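You operate a simulated robot arm through the tools that you are given. There is no shell and no other tool. Be economical: measure what you need, move in short steps, check, and stop when the job is done.

Carry out the task below with a simulated robot arm. There is one attempt and no reset: what you move stays moved.

TASK
Fetch the small pack marked "clips" and stand it on the glass plate.
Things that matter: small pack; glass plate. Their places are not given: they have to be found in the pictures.

The check looks at the end state, three seconds after you hand in, the way a careful person would. Anything else that was tipped, shoved, dropped, spilled or broken makes it a failure.

THE ROBOT
A 7-joint arm with a two-finger parallel gripper, fixed in place. Base frame: the origin is at the foot of the arm, x ahead of it, y to its left, z up; the work surface is at about z = 80. Lengths are in cm, angles in degrees, forces in N, time in s.
With the tool pointing down near the work surface it reaches from about 24 to 68 cm from the base axis. Its first joint turns from -66.0 to 66.0 degrees. Payload 2.4 kg.
Tool frame: the origin (TCP) lies between the finger pads and is the grasp point; the fingertips stand 3 cm ahead of it; z points along the fingers, y is the line along which they close. Largest opening 9.4 cm; finger width 2.8, thickness 1; the body of the gripper, 5 by 9.6 cm, starts 5.5 cm behind the TCP.
Orientation is that of the tool frame in the base frame, as [roll, pitch, yaw] about the fixed x, y, z axes, in that order (R = Rz(yaw) Ry(pitch) Rx(roll)). With the fingers straight down and closing along the base's y, the tool's x points along the base's -x, its y along +y and its z along -z.

THE INTERFACE
- The arm moves only by the tool jog_arm. Its argument "rows" is one flat list of numbers, 7 for each row, row after row: the shift along the base's x, y, z in cm, then the turn, a rotation vector about the base's x, y, z in degrees, then the finger opening in cm, from 0 to 9.4. In form: [tx, ty, tz, rx, ry, rz, gripper, tx, ty, tz, rx, ry, rz, gripper, ...]. A call has 1 to 10 rows; each row shifts and turns the commanded pose from where the row before left it. Rows are played at 5 a second. More than 5 cm and 8.6 degrees between two rows, or a gripper value outside its range, and nothing of the call is played. Where a pose cannot be reached the arm comes as near as it can. A force on the tool above 40 N (or 10 N above the force at the start of the call, whichever is more), or a blocked arm, ends the call early, and 0.2 s more pass. The fingers move at their own pace (about 15.3 cm/s each) and stop on an object; they squeeze with about 38 N. The grip force told is the motor's: it shows also when the fingers shut on nothing. Time passes only in rows, and 0.2 s behind the last, so rows that do not move let the fingers close. It gives the time, the measured TCP pose, the force on the tool (base axes), the opening and the grip force at its end, in the units of the frame above (readings bear some noise).
- Cameras (640 x 400 px; columns grow to the right, rows downward): "scene" is fixed at [3.94, 47.47, 145.3]; the picture's right is [-0.72, -0.69, 0.00], its down [-0.34, 0.36, -0.87] and it looks along [0.60, -0.63, -0.49] (base axes); focal length 327 px, centre (320, 200). "wrist" rides on the gripper at [-3.7, 0, -5.8] in the tool frame; the picture's right is [0.00, -1.00, 0.00], its down [0.97, 0.00, -0.24] and it looks along [0.24, 0.00, 0.97] (tool axes); focal length 218 px, centre (320, 200).
- capture(camera): a new picture of that camera. No time passes.
- measure_at(camera, pixels): for up to 12 pixels [column, row] of the newest picture of that camera ("zoom" is the newest enlarged one), the place [x, y, z] in the base frame of the surface seen there, good to about 0.2 cm. No time passes.
- enlarge(camera, box): a new picture of the part [left, top, right, bottom] of that camera's present view, enlarged. No time passes.
- finish_job(): hands the job in; it is judged then, once.

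Go step by step. Measure first, check grasps and placings, and put right what went wrong. The budget is 60 turns and 30 pictures, counting those below and the enlarged ones. Unless the task says otherwise, let go and move clear before handing in, and close with one line.

The tools are called after ">>>" as name(argument=value, ...) on one line, values as JSON. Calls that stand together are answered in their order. jog_arm: Moves the arm, as the interface text tells. Its arguments: {"type":"object","properties":{"rows":{"type":"array","items":{"type":"number"}}},"required":["rows"]} The other tools are called the same way: capture (camera) takes a picture; measure_at (camera, pixels) gives the place of the surface under pixels of a picture; enlarge (camera, box) takes an enlarged picture of a part of a camera's view; finish_job () hands the job in.

At the start:

```text
time: 0.0
ee_pos: [41.63, -0.62, 108.61]
ee_rot: [-179.9, 0.0, -180.0]
ft_force: [-0.3, -1.0, -0.2]
gripper_width: 9.42
finger_force: 0.0
```

scene: 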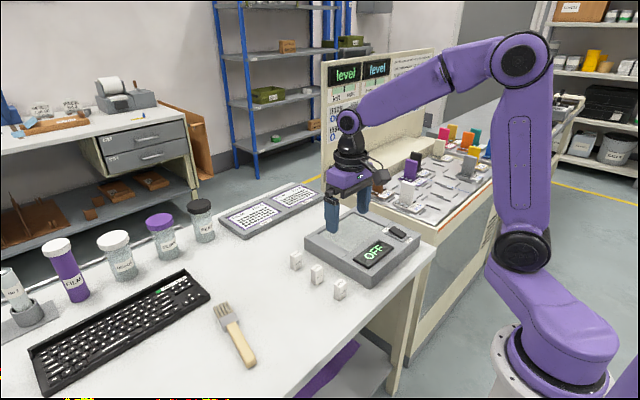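
wrist: 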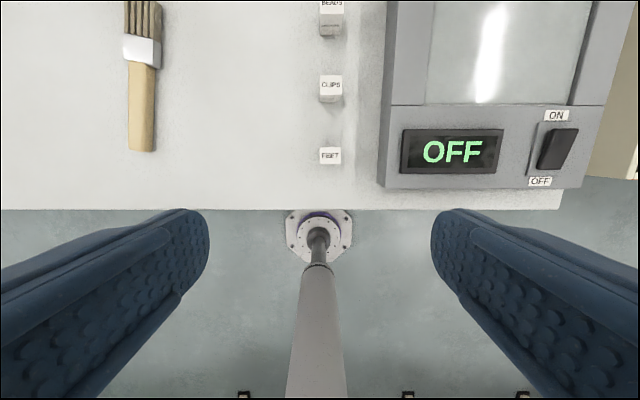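

The wrist picture shows three small packs, with "CLIPS" near (331,88), and a scale device with a glassy plate near (490,50). I'll look closer at both.

>>> enlarge(camera="scene", box=[270, 190, 430, 310])

>>> enlarge(camera="wrist", box=[290, 0, 640, 210])

>>> measure_at(camera="wrist", pixels=[[331, 82], [331, 98], [322, 85], [341, 85], [331, 8], [331, 155], [300, 88], [430, 50], [490, 50], [560, 50], [490, 98], [490, 115]])

>>> measure_at(camera="scene", pixels=[[317, 268], [317, 282], [296, 256], [340, 283], [350, 235], [370, 220], [330, 240], [375, 255], [398, 232], [415, 240], [312, 240], [385, 213]])

```text
3.33 times, centred on (350, 250) of scene
```

zoom: 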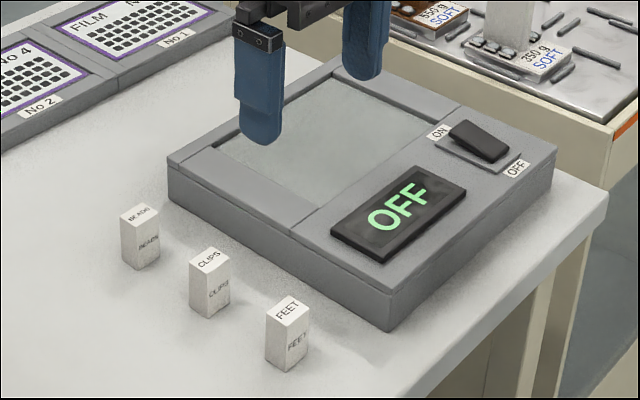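

```text
1.83 times, centred on (465, 105) of wrist
```

zoom: 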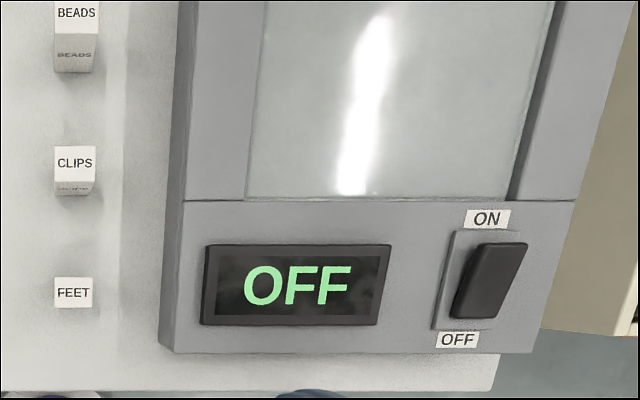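

```text
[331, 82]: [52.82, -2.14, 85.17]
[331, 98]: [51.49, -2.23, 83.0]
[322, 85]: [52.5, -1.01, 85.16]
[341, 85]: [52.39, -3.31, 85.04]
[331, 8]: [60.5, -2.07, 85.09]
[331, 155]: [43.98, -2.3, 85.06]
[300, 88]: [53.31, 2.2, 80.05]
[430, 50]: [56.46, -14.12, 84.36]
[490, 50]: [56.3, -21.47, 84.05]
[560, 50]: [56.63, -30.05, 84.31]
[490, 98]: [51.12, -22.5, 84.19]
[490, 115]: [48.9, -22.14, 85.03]
```

```text
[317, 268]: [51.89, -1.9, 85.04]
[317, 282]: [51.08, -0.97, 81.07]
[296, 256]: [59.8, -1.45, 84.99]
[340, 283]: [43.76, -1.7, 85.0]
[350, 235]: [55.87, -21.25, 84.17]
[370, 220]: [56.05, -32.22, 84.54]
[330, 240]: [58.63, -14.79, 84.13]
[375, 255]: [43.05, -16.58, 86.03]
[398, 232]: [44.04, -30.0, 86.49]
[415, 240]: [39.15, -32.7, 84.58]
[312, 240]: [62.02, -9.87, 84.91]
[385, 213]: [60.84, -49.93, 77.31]
```

"CLIPS" is the middle pack, with its top centred at about (52.4, -2.15, 85). It is about 2.4 wide and 5 tall, standing on z=80. The glass plate in the device is at z≈84.2, around (56, -21.5). I'll move above the pack.

>>> jog_arm(rows=[3.6, -0.5, -1, 0, 0, 0, 6, 3.6, -0.5, -1, 0, 0, 0, 6, 3.6, -0.5, -1, 0, 0, 0, 6, 0, 0, -4, 0, 0, 0, 6, 0, 0, -4, 0, 0, 0, 6, 0, 0, -2.5, 0, 0, 0, 6, 0, 0, 0, 0, 0, 0, 6])

>>> capture(camera="wrist")

>>> measure_at(camera="wrist", pixels=[[320, 200], [320, 230], [320, 260], [480, 60], [480, 120], [560, 60], [600, 60], [420, 120]])

```text
time: 1.6
ee_pos: [52.38, -2.09, 94.98]
ee_rot: [180.0, -0.1, 180.0]
ft_force: [-0.5, -0.2, -0.3]
gripper_width: 5.98
finger_force: 0.1
```

```text
25 pictures are left
```

wrist: 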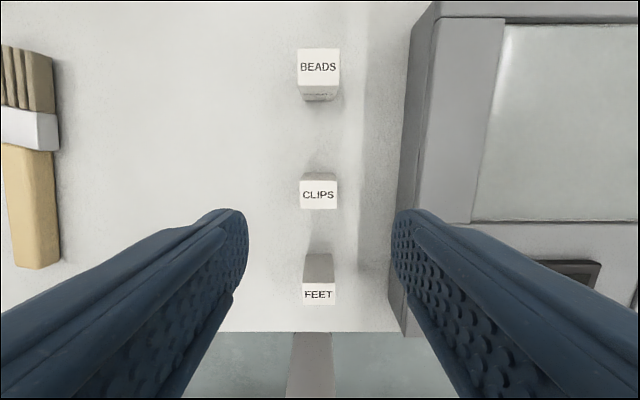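

```text
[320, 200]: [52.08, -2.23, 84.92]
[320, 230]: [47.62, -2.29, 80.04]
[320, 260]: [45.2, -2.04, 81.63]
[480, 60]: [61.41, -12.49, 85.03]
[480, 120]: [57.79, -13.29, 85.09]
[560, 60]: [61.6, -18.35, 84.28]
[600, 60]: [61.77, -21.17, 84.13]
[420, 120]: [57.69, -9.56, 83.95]
```

The CLIPS pack top (columns 299–337, rows 173–209) is centred between the fingers at about (52.55, -2.1). I'll go down to z=84 and close.

>>> jog_arm(rows=[0.2, -0.05, -4, 0, 0, 0, 6, 0, 0, -4, 0, 0, 0, 6, 0, 0, -3, 0, 0, 0, 6, 0, 0, 0, 0, 0, 0, 6, 0, 0, 0, 0, 0, 0, 3.5, 0, 0, 0, 0, 0, 0, 2.0, 0, 0, 0, 0, 0, 0, 2.0])

>>> enlarge(camera="scene", box=[270, 190, 430, 310])

```text
time: 3.2
ee_pos: [52.49, -2.32, 84.04]
ee_rot: [-179.9, -0.1, 180.0]
ft_force: [-0.3, -0.3, -0.3]
gripper_width: 3.09
finger_force: 38.0
```

```text
3.33 times, centred on (350, 250) of scene
```

zoom: 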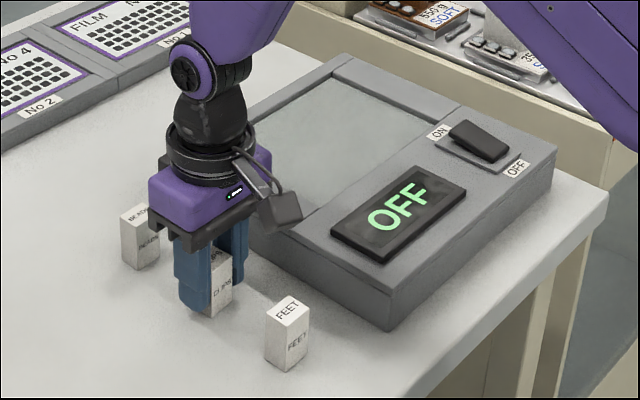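

The grip holds at 3.09 cm with 38 N. I'll lift straight up and check.

>>> jog_arm(rows=[0, 0, 2, 0, 0, 0, 2, 0, 0, 3, 0, 0, 0, 2, 0, 0, 3, 0, 0, 0, 2, 0, 0, 2, 0, 0, 0, 2, 0, 0, 0, 0, 0, 0, 2])

>>> capture(camera="wrist")

>>> enlarge(camera="scene", box=[270, 170, 430, 290])

```text
time: 4.4
ee_pos: [52.41, -2.22, 94.08]
ee_rot: [180.0, 0.0, -179.9]
ft_force: [0.1, 0.4, -0.7]
gripper_width: 3.07
finger_force: 37.9
```

```text
23 pictures are left
```

wrist: 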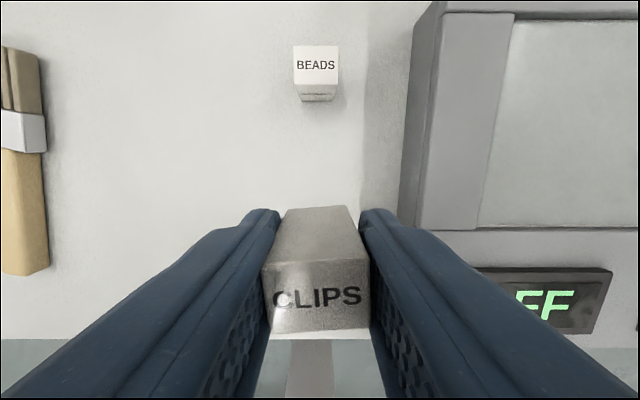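

```text
3.33 times, centred on (350, 230) of scene
```

zoom: 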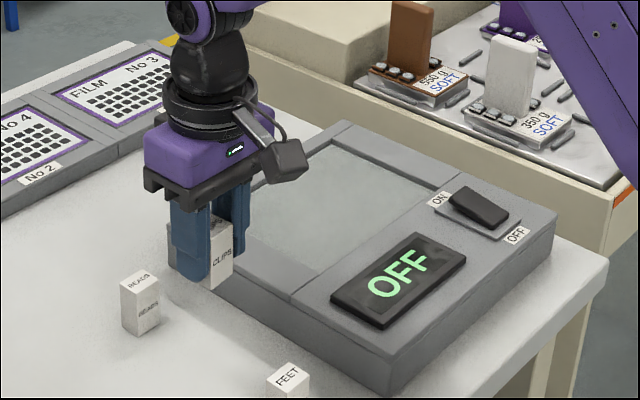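

The pack is held upright (wrist picture 265–370, 205–335), with its bottom at about z=90, clear of the frame at 85. I'll carry it over the middle of the plate.

>>> jog_arm(rows=[0.6, -3.2, 0, 0, 0, 0, 2, 0.6, -3.2, 0, 0, 0, 0, 2, 0.6, -3.2, 0, 0, 0, 0, 2, 0.6, -3.2, 0, 0, 0, 0, 2, 0.6, -3.2, 0, 0, 0, 0, 2, 0.6, -3.2, 0, 0, 0, 0, 2, 0, 0, -3, 0, 0, 0, 2, 0, 0, 0, 0, 0, 0, 2])

>>> capture(camera="wrist")

>>> enlarge(camera="scene", box=[270, 170, 430, 290])

>>> measure_at(camera="wrist", pixels=[[200, 100], [320, 100], [400, 100], [320, 30], [230, 150], [400, 180]])

```text
time: 6.2
ee_pos: [56.19, -21.39, 90.88]
ee_rot: [180.0, 0.1, 180.0]
ft_force: [0.1, 0.3, -0.7]
gripper_width: 3.1
finger_force: 38.2
```

```text
21 pictures are left
```

wrist: 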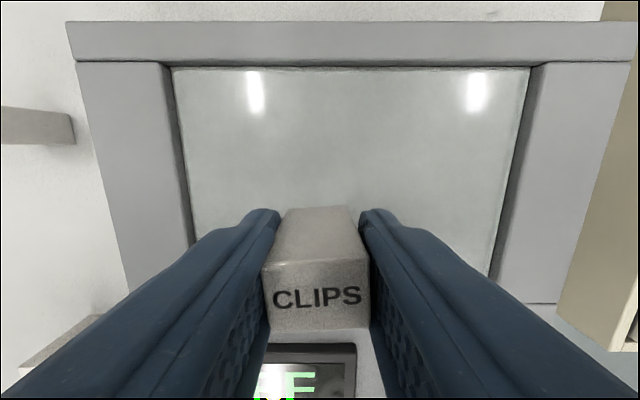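

```text
3.33 times, centred on (350, 230) of scene
```

zoom: 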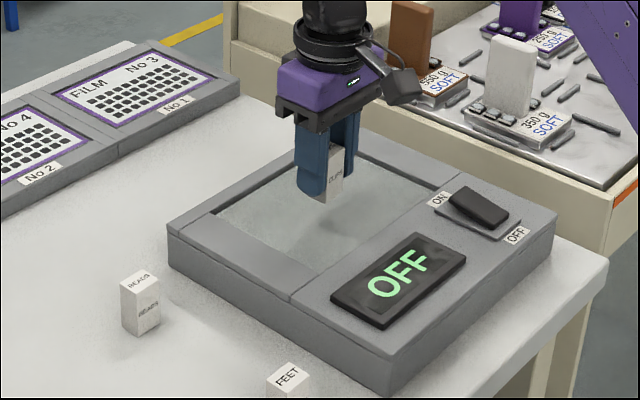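

```text
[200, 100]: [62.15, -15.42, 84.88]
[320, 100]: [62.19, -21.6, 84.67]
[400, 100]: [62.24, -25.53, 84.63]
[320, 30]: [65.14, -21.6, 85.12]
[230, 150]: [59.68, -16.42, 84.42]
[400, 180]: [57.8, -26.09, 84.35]
```

The pack is over the plate, but plate heights at x≈62 now read 84.6–84.9 against about 84.2 earlier. I'll re-measure in both views before lowering.

>>> capture(camera="scene")

>>> measure_at(camera="wrist", pixels=[[190, 80], [320, 80], [510, 80], [200, 150], [320, 150], [490, 150], [200, 200], [490, 220], [480, 240], [320, 195], [110, 150], [570, 150]])

>>> measure_at(camera="scene", pixels=[[327, 225], [335, 232], [345, 240], [350, 230], [360, 230], [368, 225], [373, 220], [338, 222], [350, 235], [362, 213], [320, 222], [376, 217]])

```text
19 pictures are left
```

scene: 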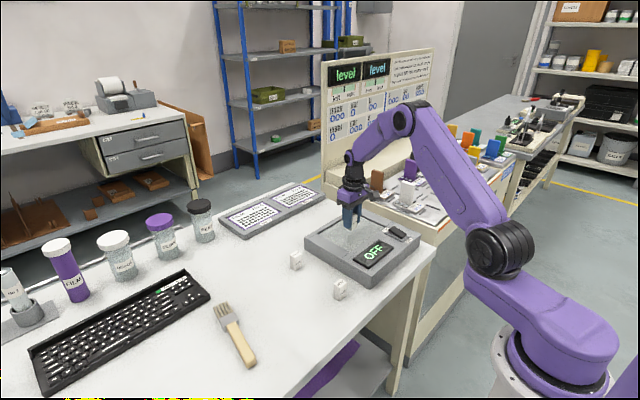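

```text
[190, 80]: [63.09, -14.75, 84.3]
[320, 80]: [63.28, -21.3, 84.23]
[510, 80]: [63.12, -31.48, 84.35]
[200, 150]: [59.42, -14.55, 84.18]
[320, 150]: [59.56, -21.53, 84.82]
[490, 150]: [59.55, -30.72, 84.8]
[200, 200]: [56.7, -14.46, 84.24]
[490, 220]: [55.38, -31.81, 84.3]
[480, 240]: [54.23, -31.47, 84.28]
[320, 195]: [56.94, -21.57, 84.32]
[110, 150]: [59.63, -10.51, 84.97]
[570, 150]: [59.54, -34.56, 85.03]
```

```text
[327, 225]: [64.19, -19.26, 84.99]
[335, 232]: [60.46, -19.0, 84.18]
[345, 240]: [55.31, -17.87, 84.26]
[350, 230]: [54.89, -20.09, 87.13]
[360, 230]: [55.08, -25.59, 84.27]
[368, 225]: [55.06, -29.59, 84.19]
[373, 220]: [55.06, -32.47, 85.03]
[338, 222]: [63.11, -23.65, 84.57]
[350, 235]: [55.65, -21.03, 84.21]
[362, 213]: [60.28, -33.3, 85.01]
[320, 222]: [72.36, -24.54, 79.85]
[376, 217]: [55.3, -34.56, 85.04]
```

The plate reads mostly about 84.25 and level, with a few noisy points. The pack bottom is at about 86.8, so I'll lower in shrinking steps and watch the force.

>>> jog_arm(rows=[0, 0, -1, 0, 0, 0, 2, 0, 0, -0.6, 0, 0, 0, 2, 0, 0, -0.3, 0, 0, 0, 2, 0, 0, -0.2, 0, 0, 0, 2, 0, 0, -0.1, 0, 0, 0, 2, 0, 0, 0, 0, 0, 0, 2])

>>> enlarge(camera="scene", box=[320, 190, 384, 238])

```text
time: 7.6
ee_pos: [56.33, -21.4, 88.92]
ee_rot: [179.9, 0.1, -179.9]
ft_force: [-0.1, 0.6, -0.2]
gripper_width: 3.09
finger_force: 38.4
```

```text
8.33 times, centred on (352, 214) of scene
```

zoom: 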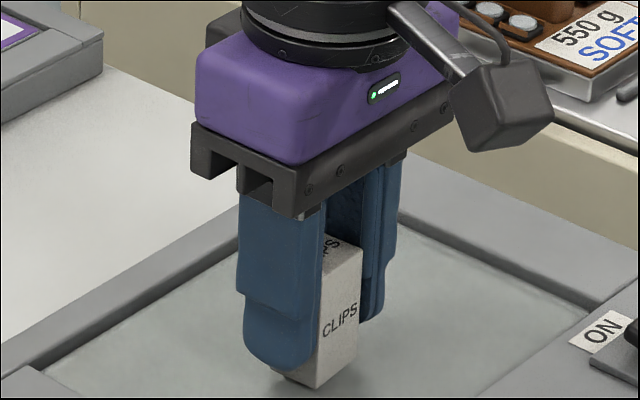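

The command was reached (z=88.92) with little contact force, so the bottom is at about 84.85. I'll continue in small steps.

>>> jog_arm(rows=[0, 0, -0.15, 0, 0, 0, 2, 0, 0, -0.1, 0, 0, 0, 2, 0, 0, -0.1, 0, 0, 0, 2, 0, 0, 0, 0, 0, 0, 2])

```text
time: 8.6
ee_pos: [56.15, -21.4, 88.68]
ee_rot: [-179.9, 0.1, -179.9]
ft_force: [-5.0, 1.3, 21.6]
gripper_width: 3.1
finger_force: 37.9
```

Contact: 21.6 N upward at z≈88.68. I'll ease up slightly to take off the load and look at the base of the pack.

>>> jog_arm(rows=[0, 0, 0.1, 0, 0, 0, 2, 0, 0, 0, 0, 0, 0, 2])

>>> enlarge(camera="scene", box=[328, 206, 376, 242])

>>> capture(camera="wrist")

```text
time: 9.2
ee_pos: [56.33, -21.4, 88.65]
ee_rot: [-179.8, 0.3, -179.8]
ft_force: [1.6, -0.3, 14.4]
gripper_width: 3.09
finger_force: 37.9
```

```text
11.11 times, centred on (352, 224) of scene
```

zoom: 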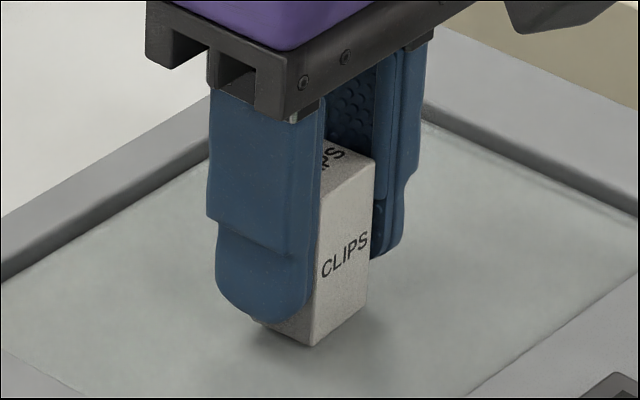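

```text
16 pictures are left
```

wrist: 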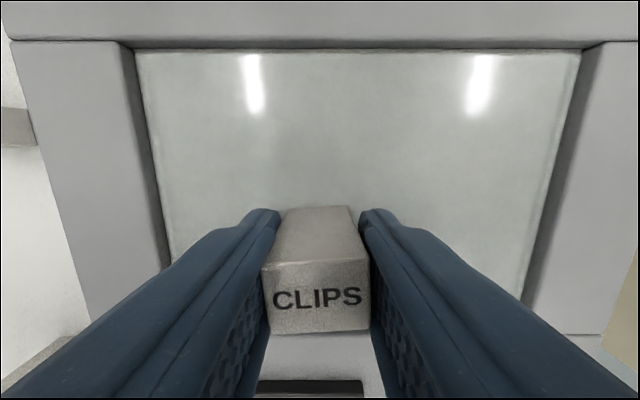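

The pack rests upright on the glass, whose top is at about 84.6 because depth partly sees through it. I'll take off a little more load, then open gently.

>>> jog_arm(rows=[0, 0, 0.07, 0, 0, 0, 2, 0, 0, 0, 0, 0, 0, 2])

```text
time: 9.8
ee_pos: [56.18, -21.25, 88.74]
ee_rot: [-180.0, -0.1, -180.0]
ft_force: [3.9, -2.1, 6.0]
gripper_width: 3.1
finger_force: 38.1
```

The load is down to 6 N and the pack is seated. I'll open, then rise straight up.

>>> jog_arm(rows=[0, 0, 0, 0, 0, 0, 3.4, 0, 0, 0, 0, 0, 0, 4.0, 0, 0, 0, 0, 0, 0, 6, 0, 0, 0, 0, 0, 0, 6, 0, 0, 2, 0, 0, 0, 6, 0, 0, 4, 0, 0, 0, 6, 0, 0, 4, 0, 0, 0, 6, 0, 0, 4, 0, 0, 0, 6, 0, 0, 0, 0, 0, 0, 6])

>>> enlarge(camera="scene", box=[270, 180, 430, 300])

>>> capture(camera="wrist")

>>> capture(camera="scene")

```text
time: 11.8
ee_pos: [56.19, -21.38, 102.64]
ee_rot: [-179.9, 0.0, -180.0]
ft_force: [-0.2, 0.7, -0.4]
gripper_width: 5.96
finger_force: 0.1
```

```text
3.33 times, centred on (350, 240) of scene
```

zoom: 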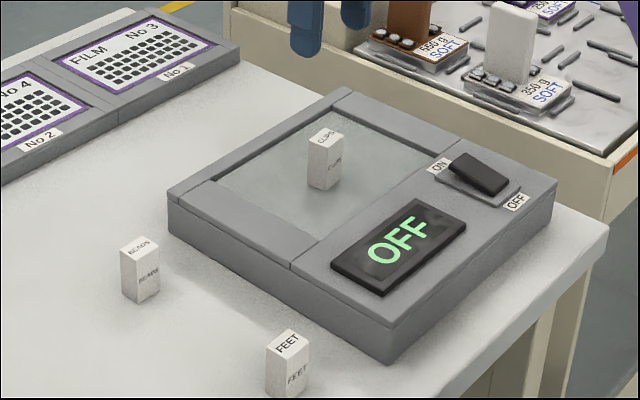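

```text
14 pictures are left
```

wrist: 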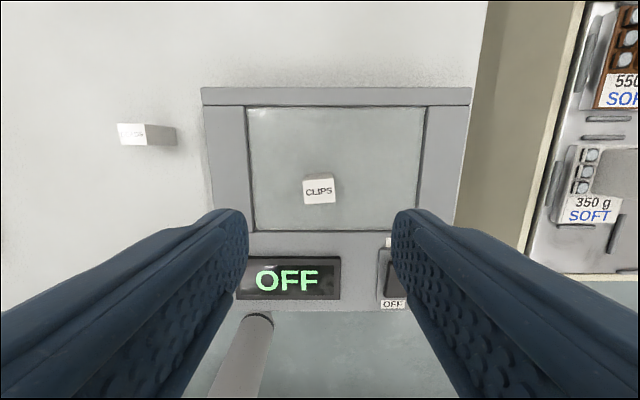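

```text
13 pictures are left
```

scene: 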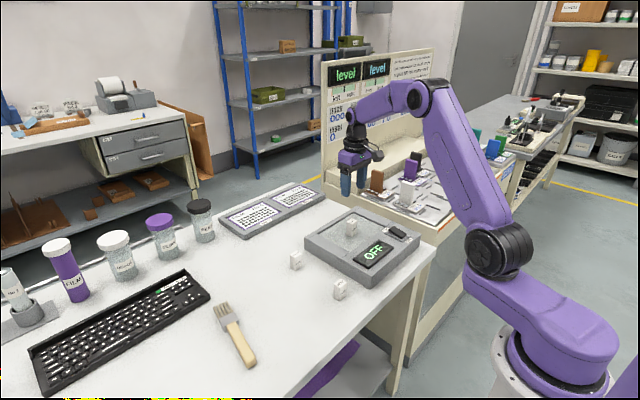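

The pack stands upright at scene (350,228), but wrist (319,188) shows it turned a few degrees. I'll wait a second and check that it isn't drifting.

>>> jog_arm(rows=[0, 0, 0, 0, 0, 0, 6, 0, 0, 0, 0, 0, 0, 6, 0, 0, 0, 0, 0, 0, 6, 0, 0, 0, 0, 0, 0, 6, 0, 0, 0, 0, 0, 0, 6, 0, 0, 0, 0, 0, 0, 6, 0, 0, 0, 0, 0, 0, 6, 0, 0, 0, 0, 0, 0, 6])

>>> capture(camera="wrist")

>>> measure_at(camera="wrist", pixels=[[309, 183], [331, 181], [310, 201], [332, 199], [319, 192]])

>>> enlarge(camera="scene", box=[328, 206, 376, 242])

```text
time: 13.6
ee_pos: [56.18, -21.38, 102.61]
ee_rot: [179.9, 0.0, 180.0]
ft_force: [-0.5, 1.0, 0.7]
gripper_width: 6.0
finger_force: 0.1
```

```text
12 pictures are left
```

wrist: 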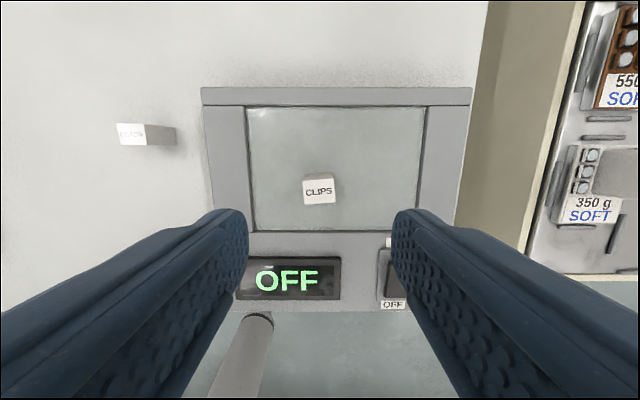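

```text
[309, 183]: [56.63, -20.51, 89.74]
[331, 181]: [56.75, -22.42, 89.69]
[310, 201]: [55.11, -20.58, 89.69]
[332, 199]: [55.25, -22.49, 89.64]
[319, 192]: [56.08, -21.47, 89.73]
```

```text
11.11 times, centred on (352, 224) of scene
```

zoom: 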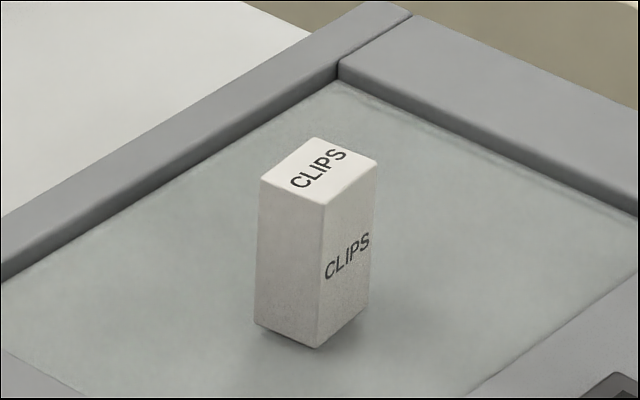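

The pack is still, upright, and its top is level at z≈89.7 near (56, -21.5). The arm is clear and nothing else moved, so I'm handing in.

>>> finish_job()

```text
The job is handed in.
```

The "clips" pack is standing upright near the middle of the glass plate, turned a few degrees from how I held it; the gripper is open and clear, and the other items look undisturbed in the last pictures.
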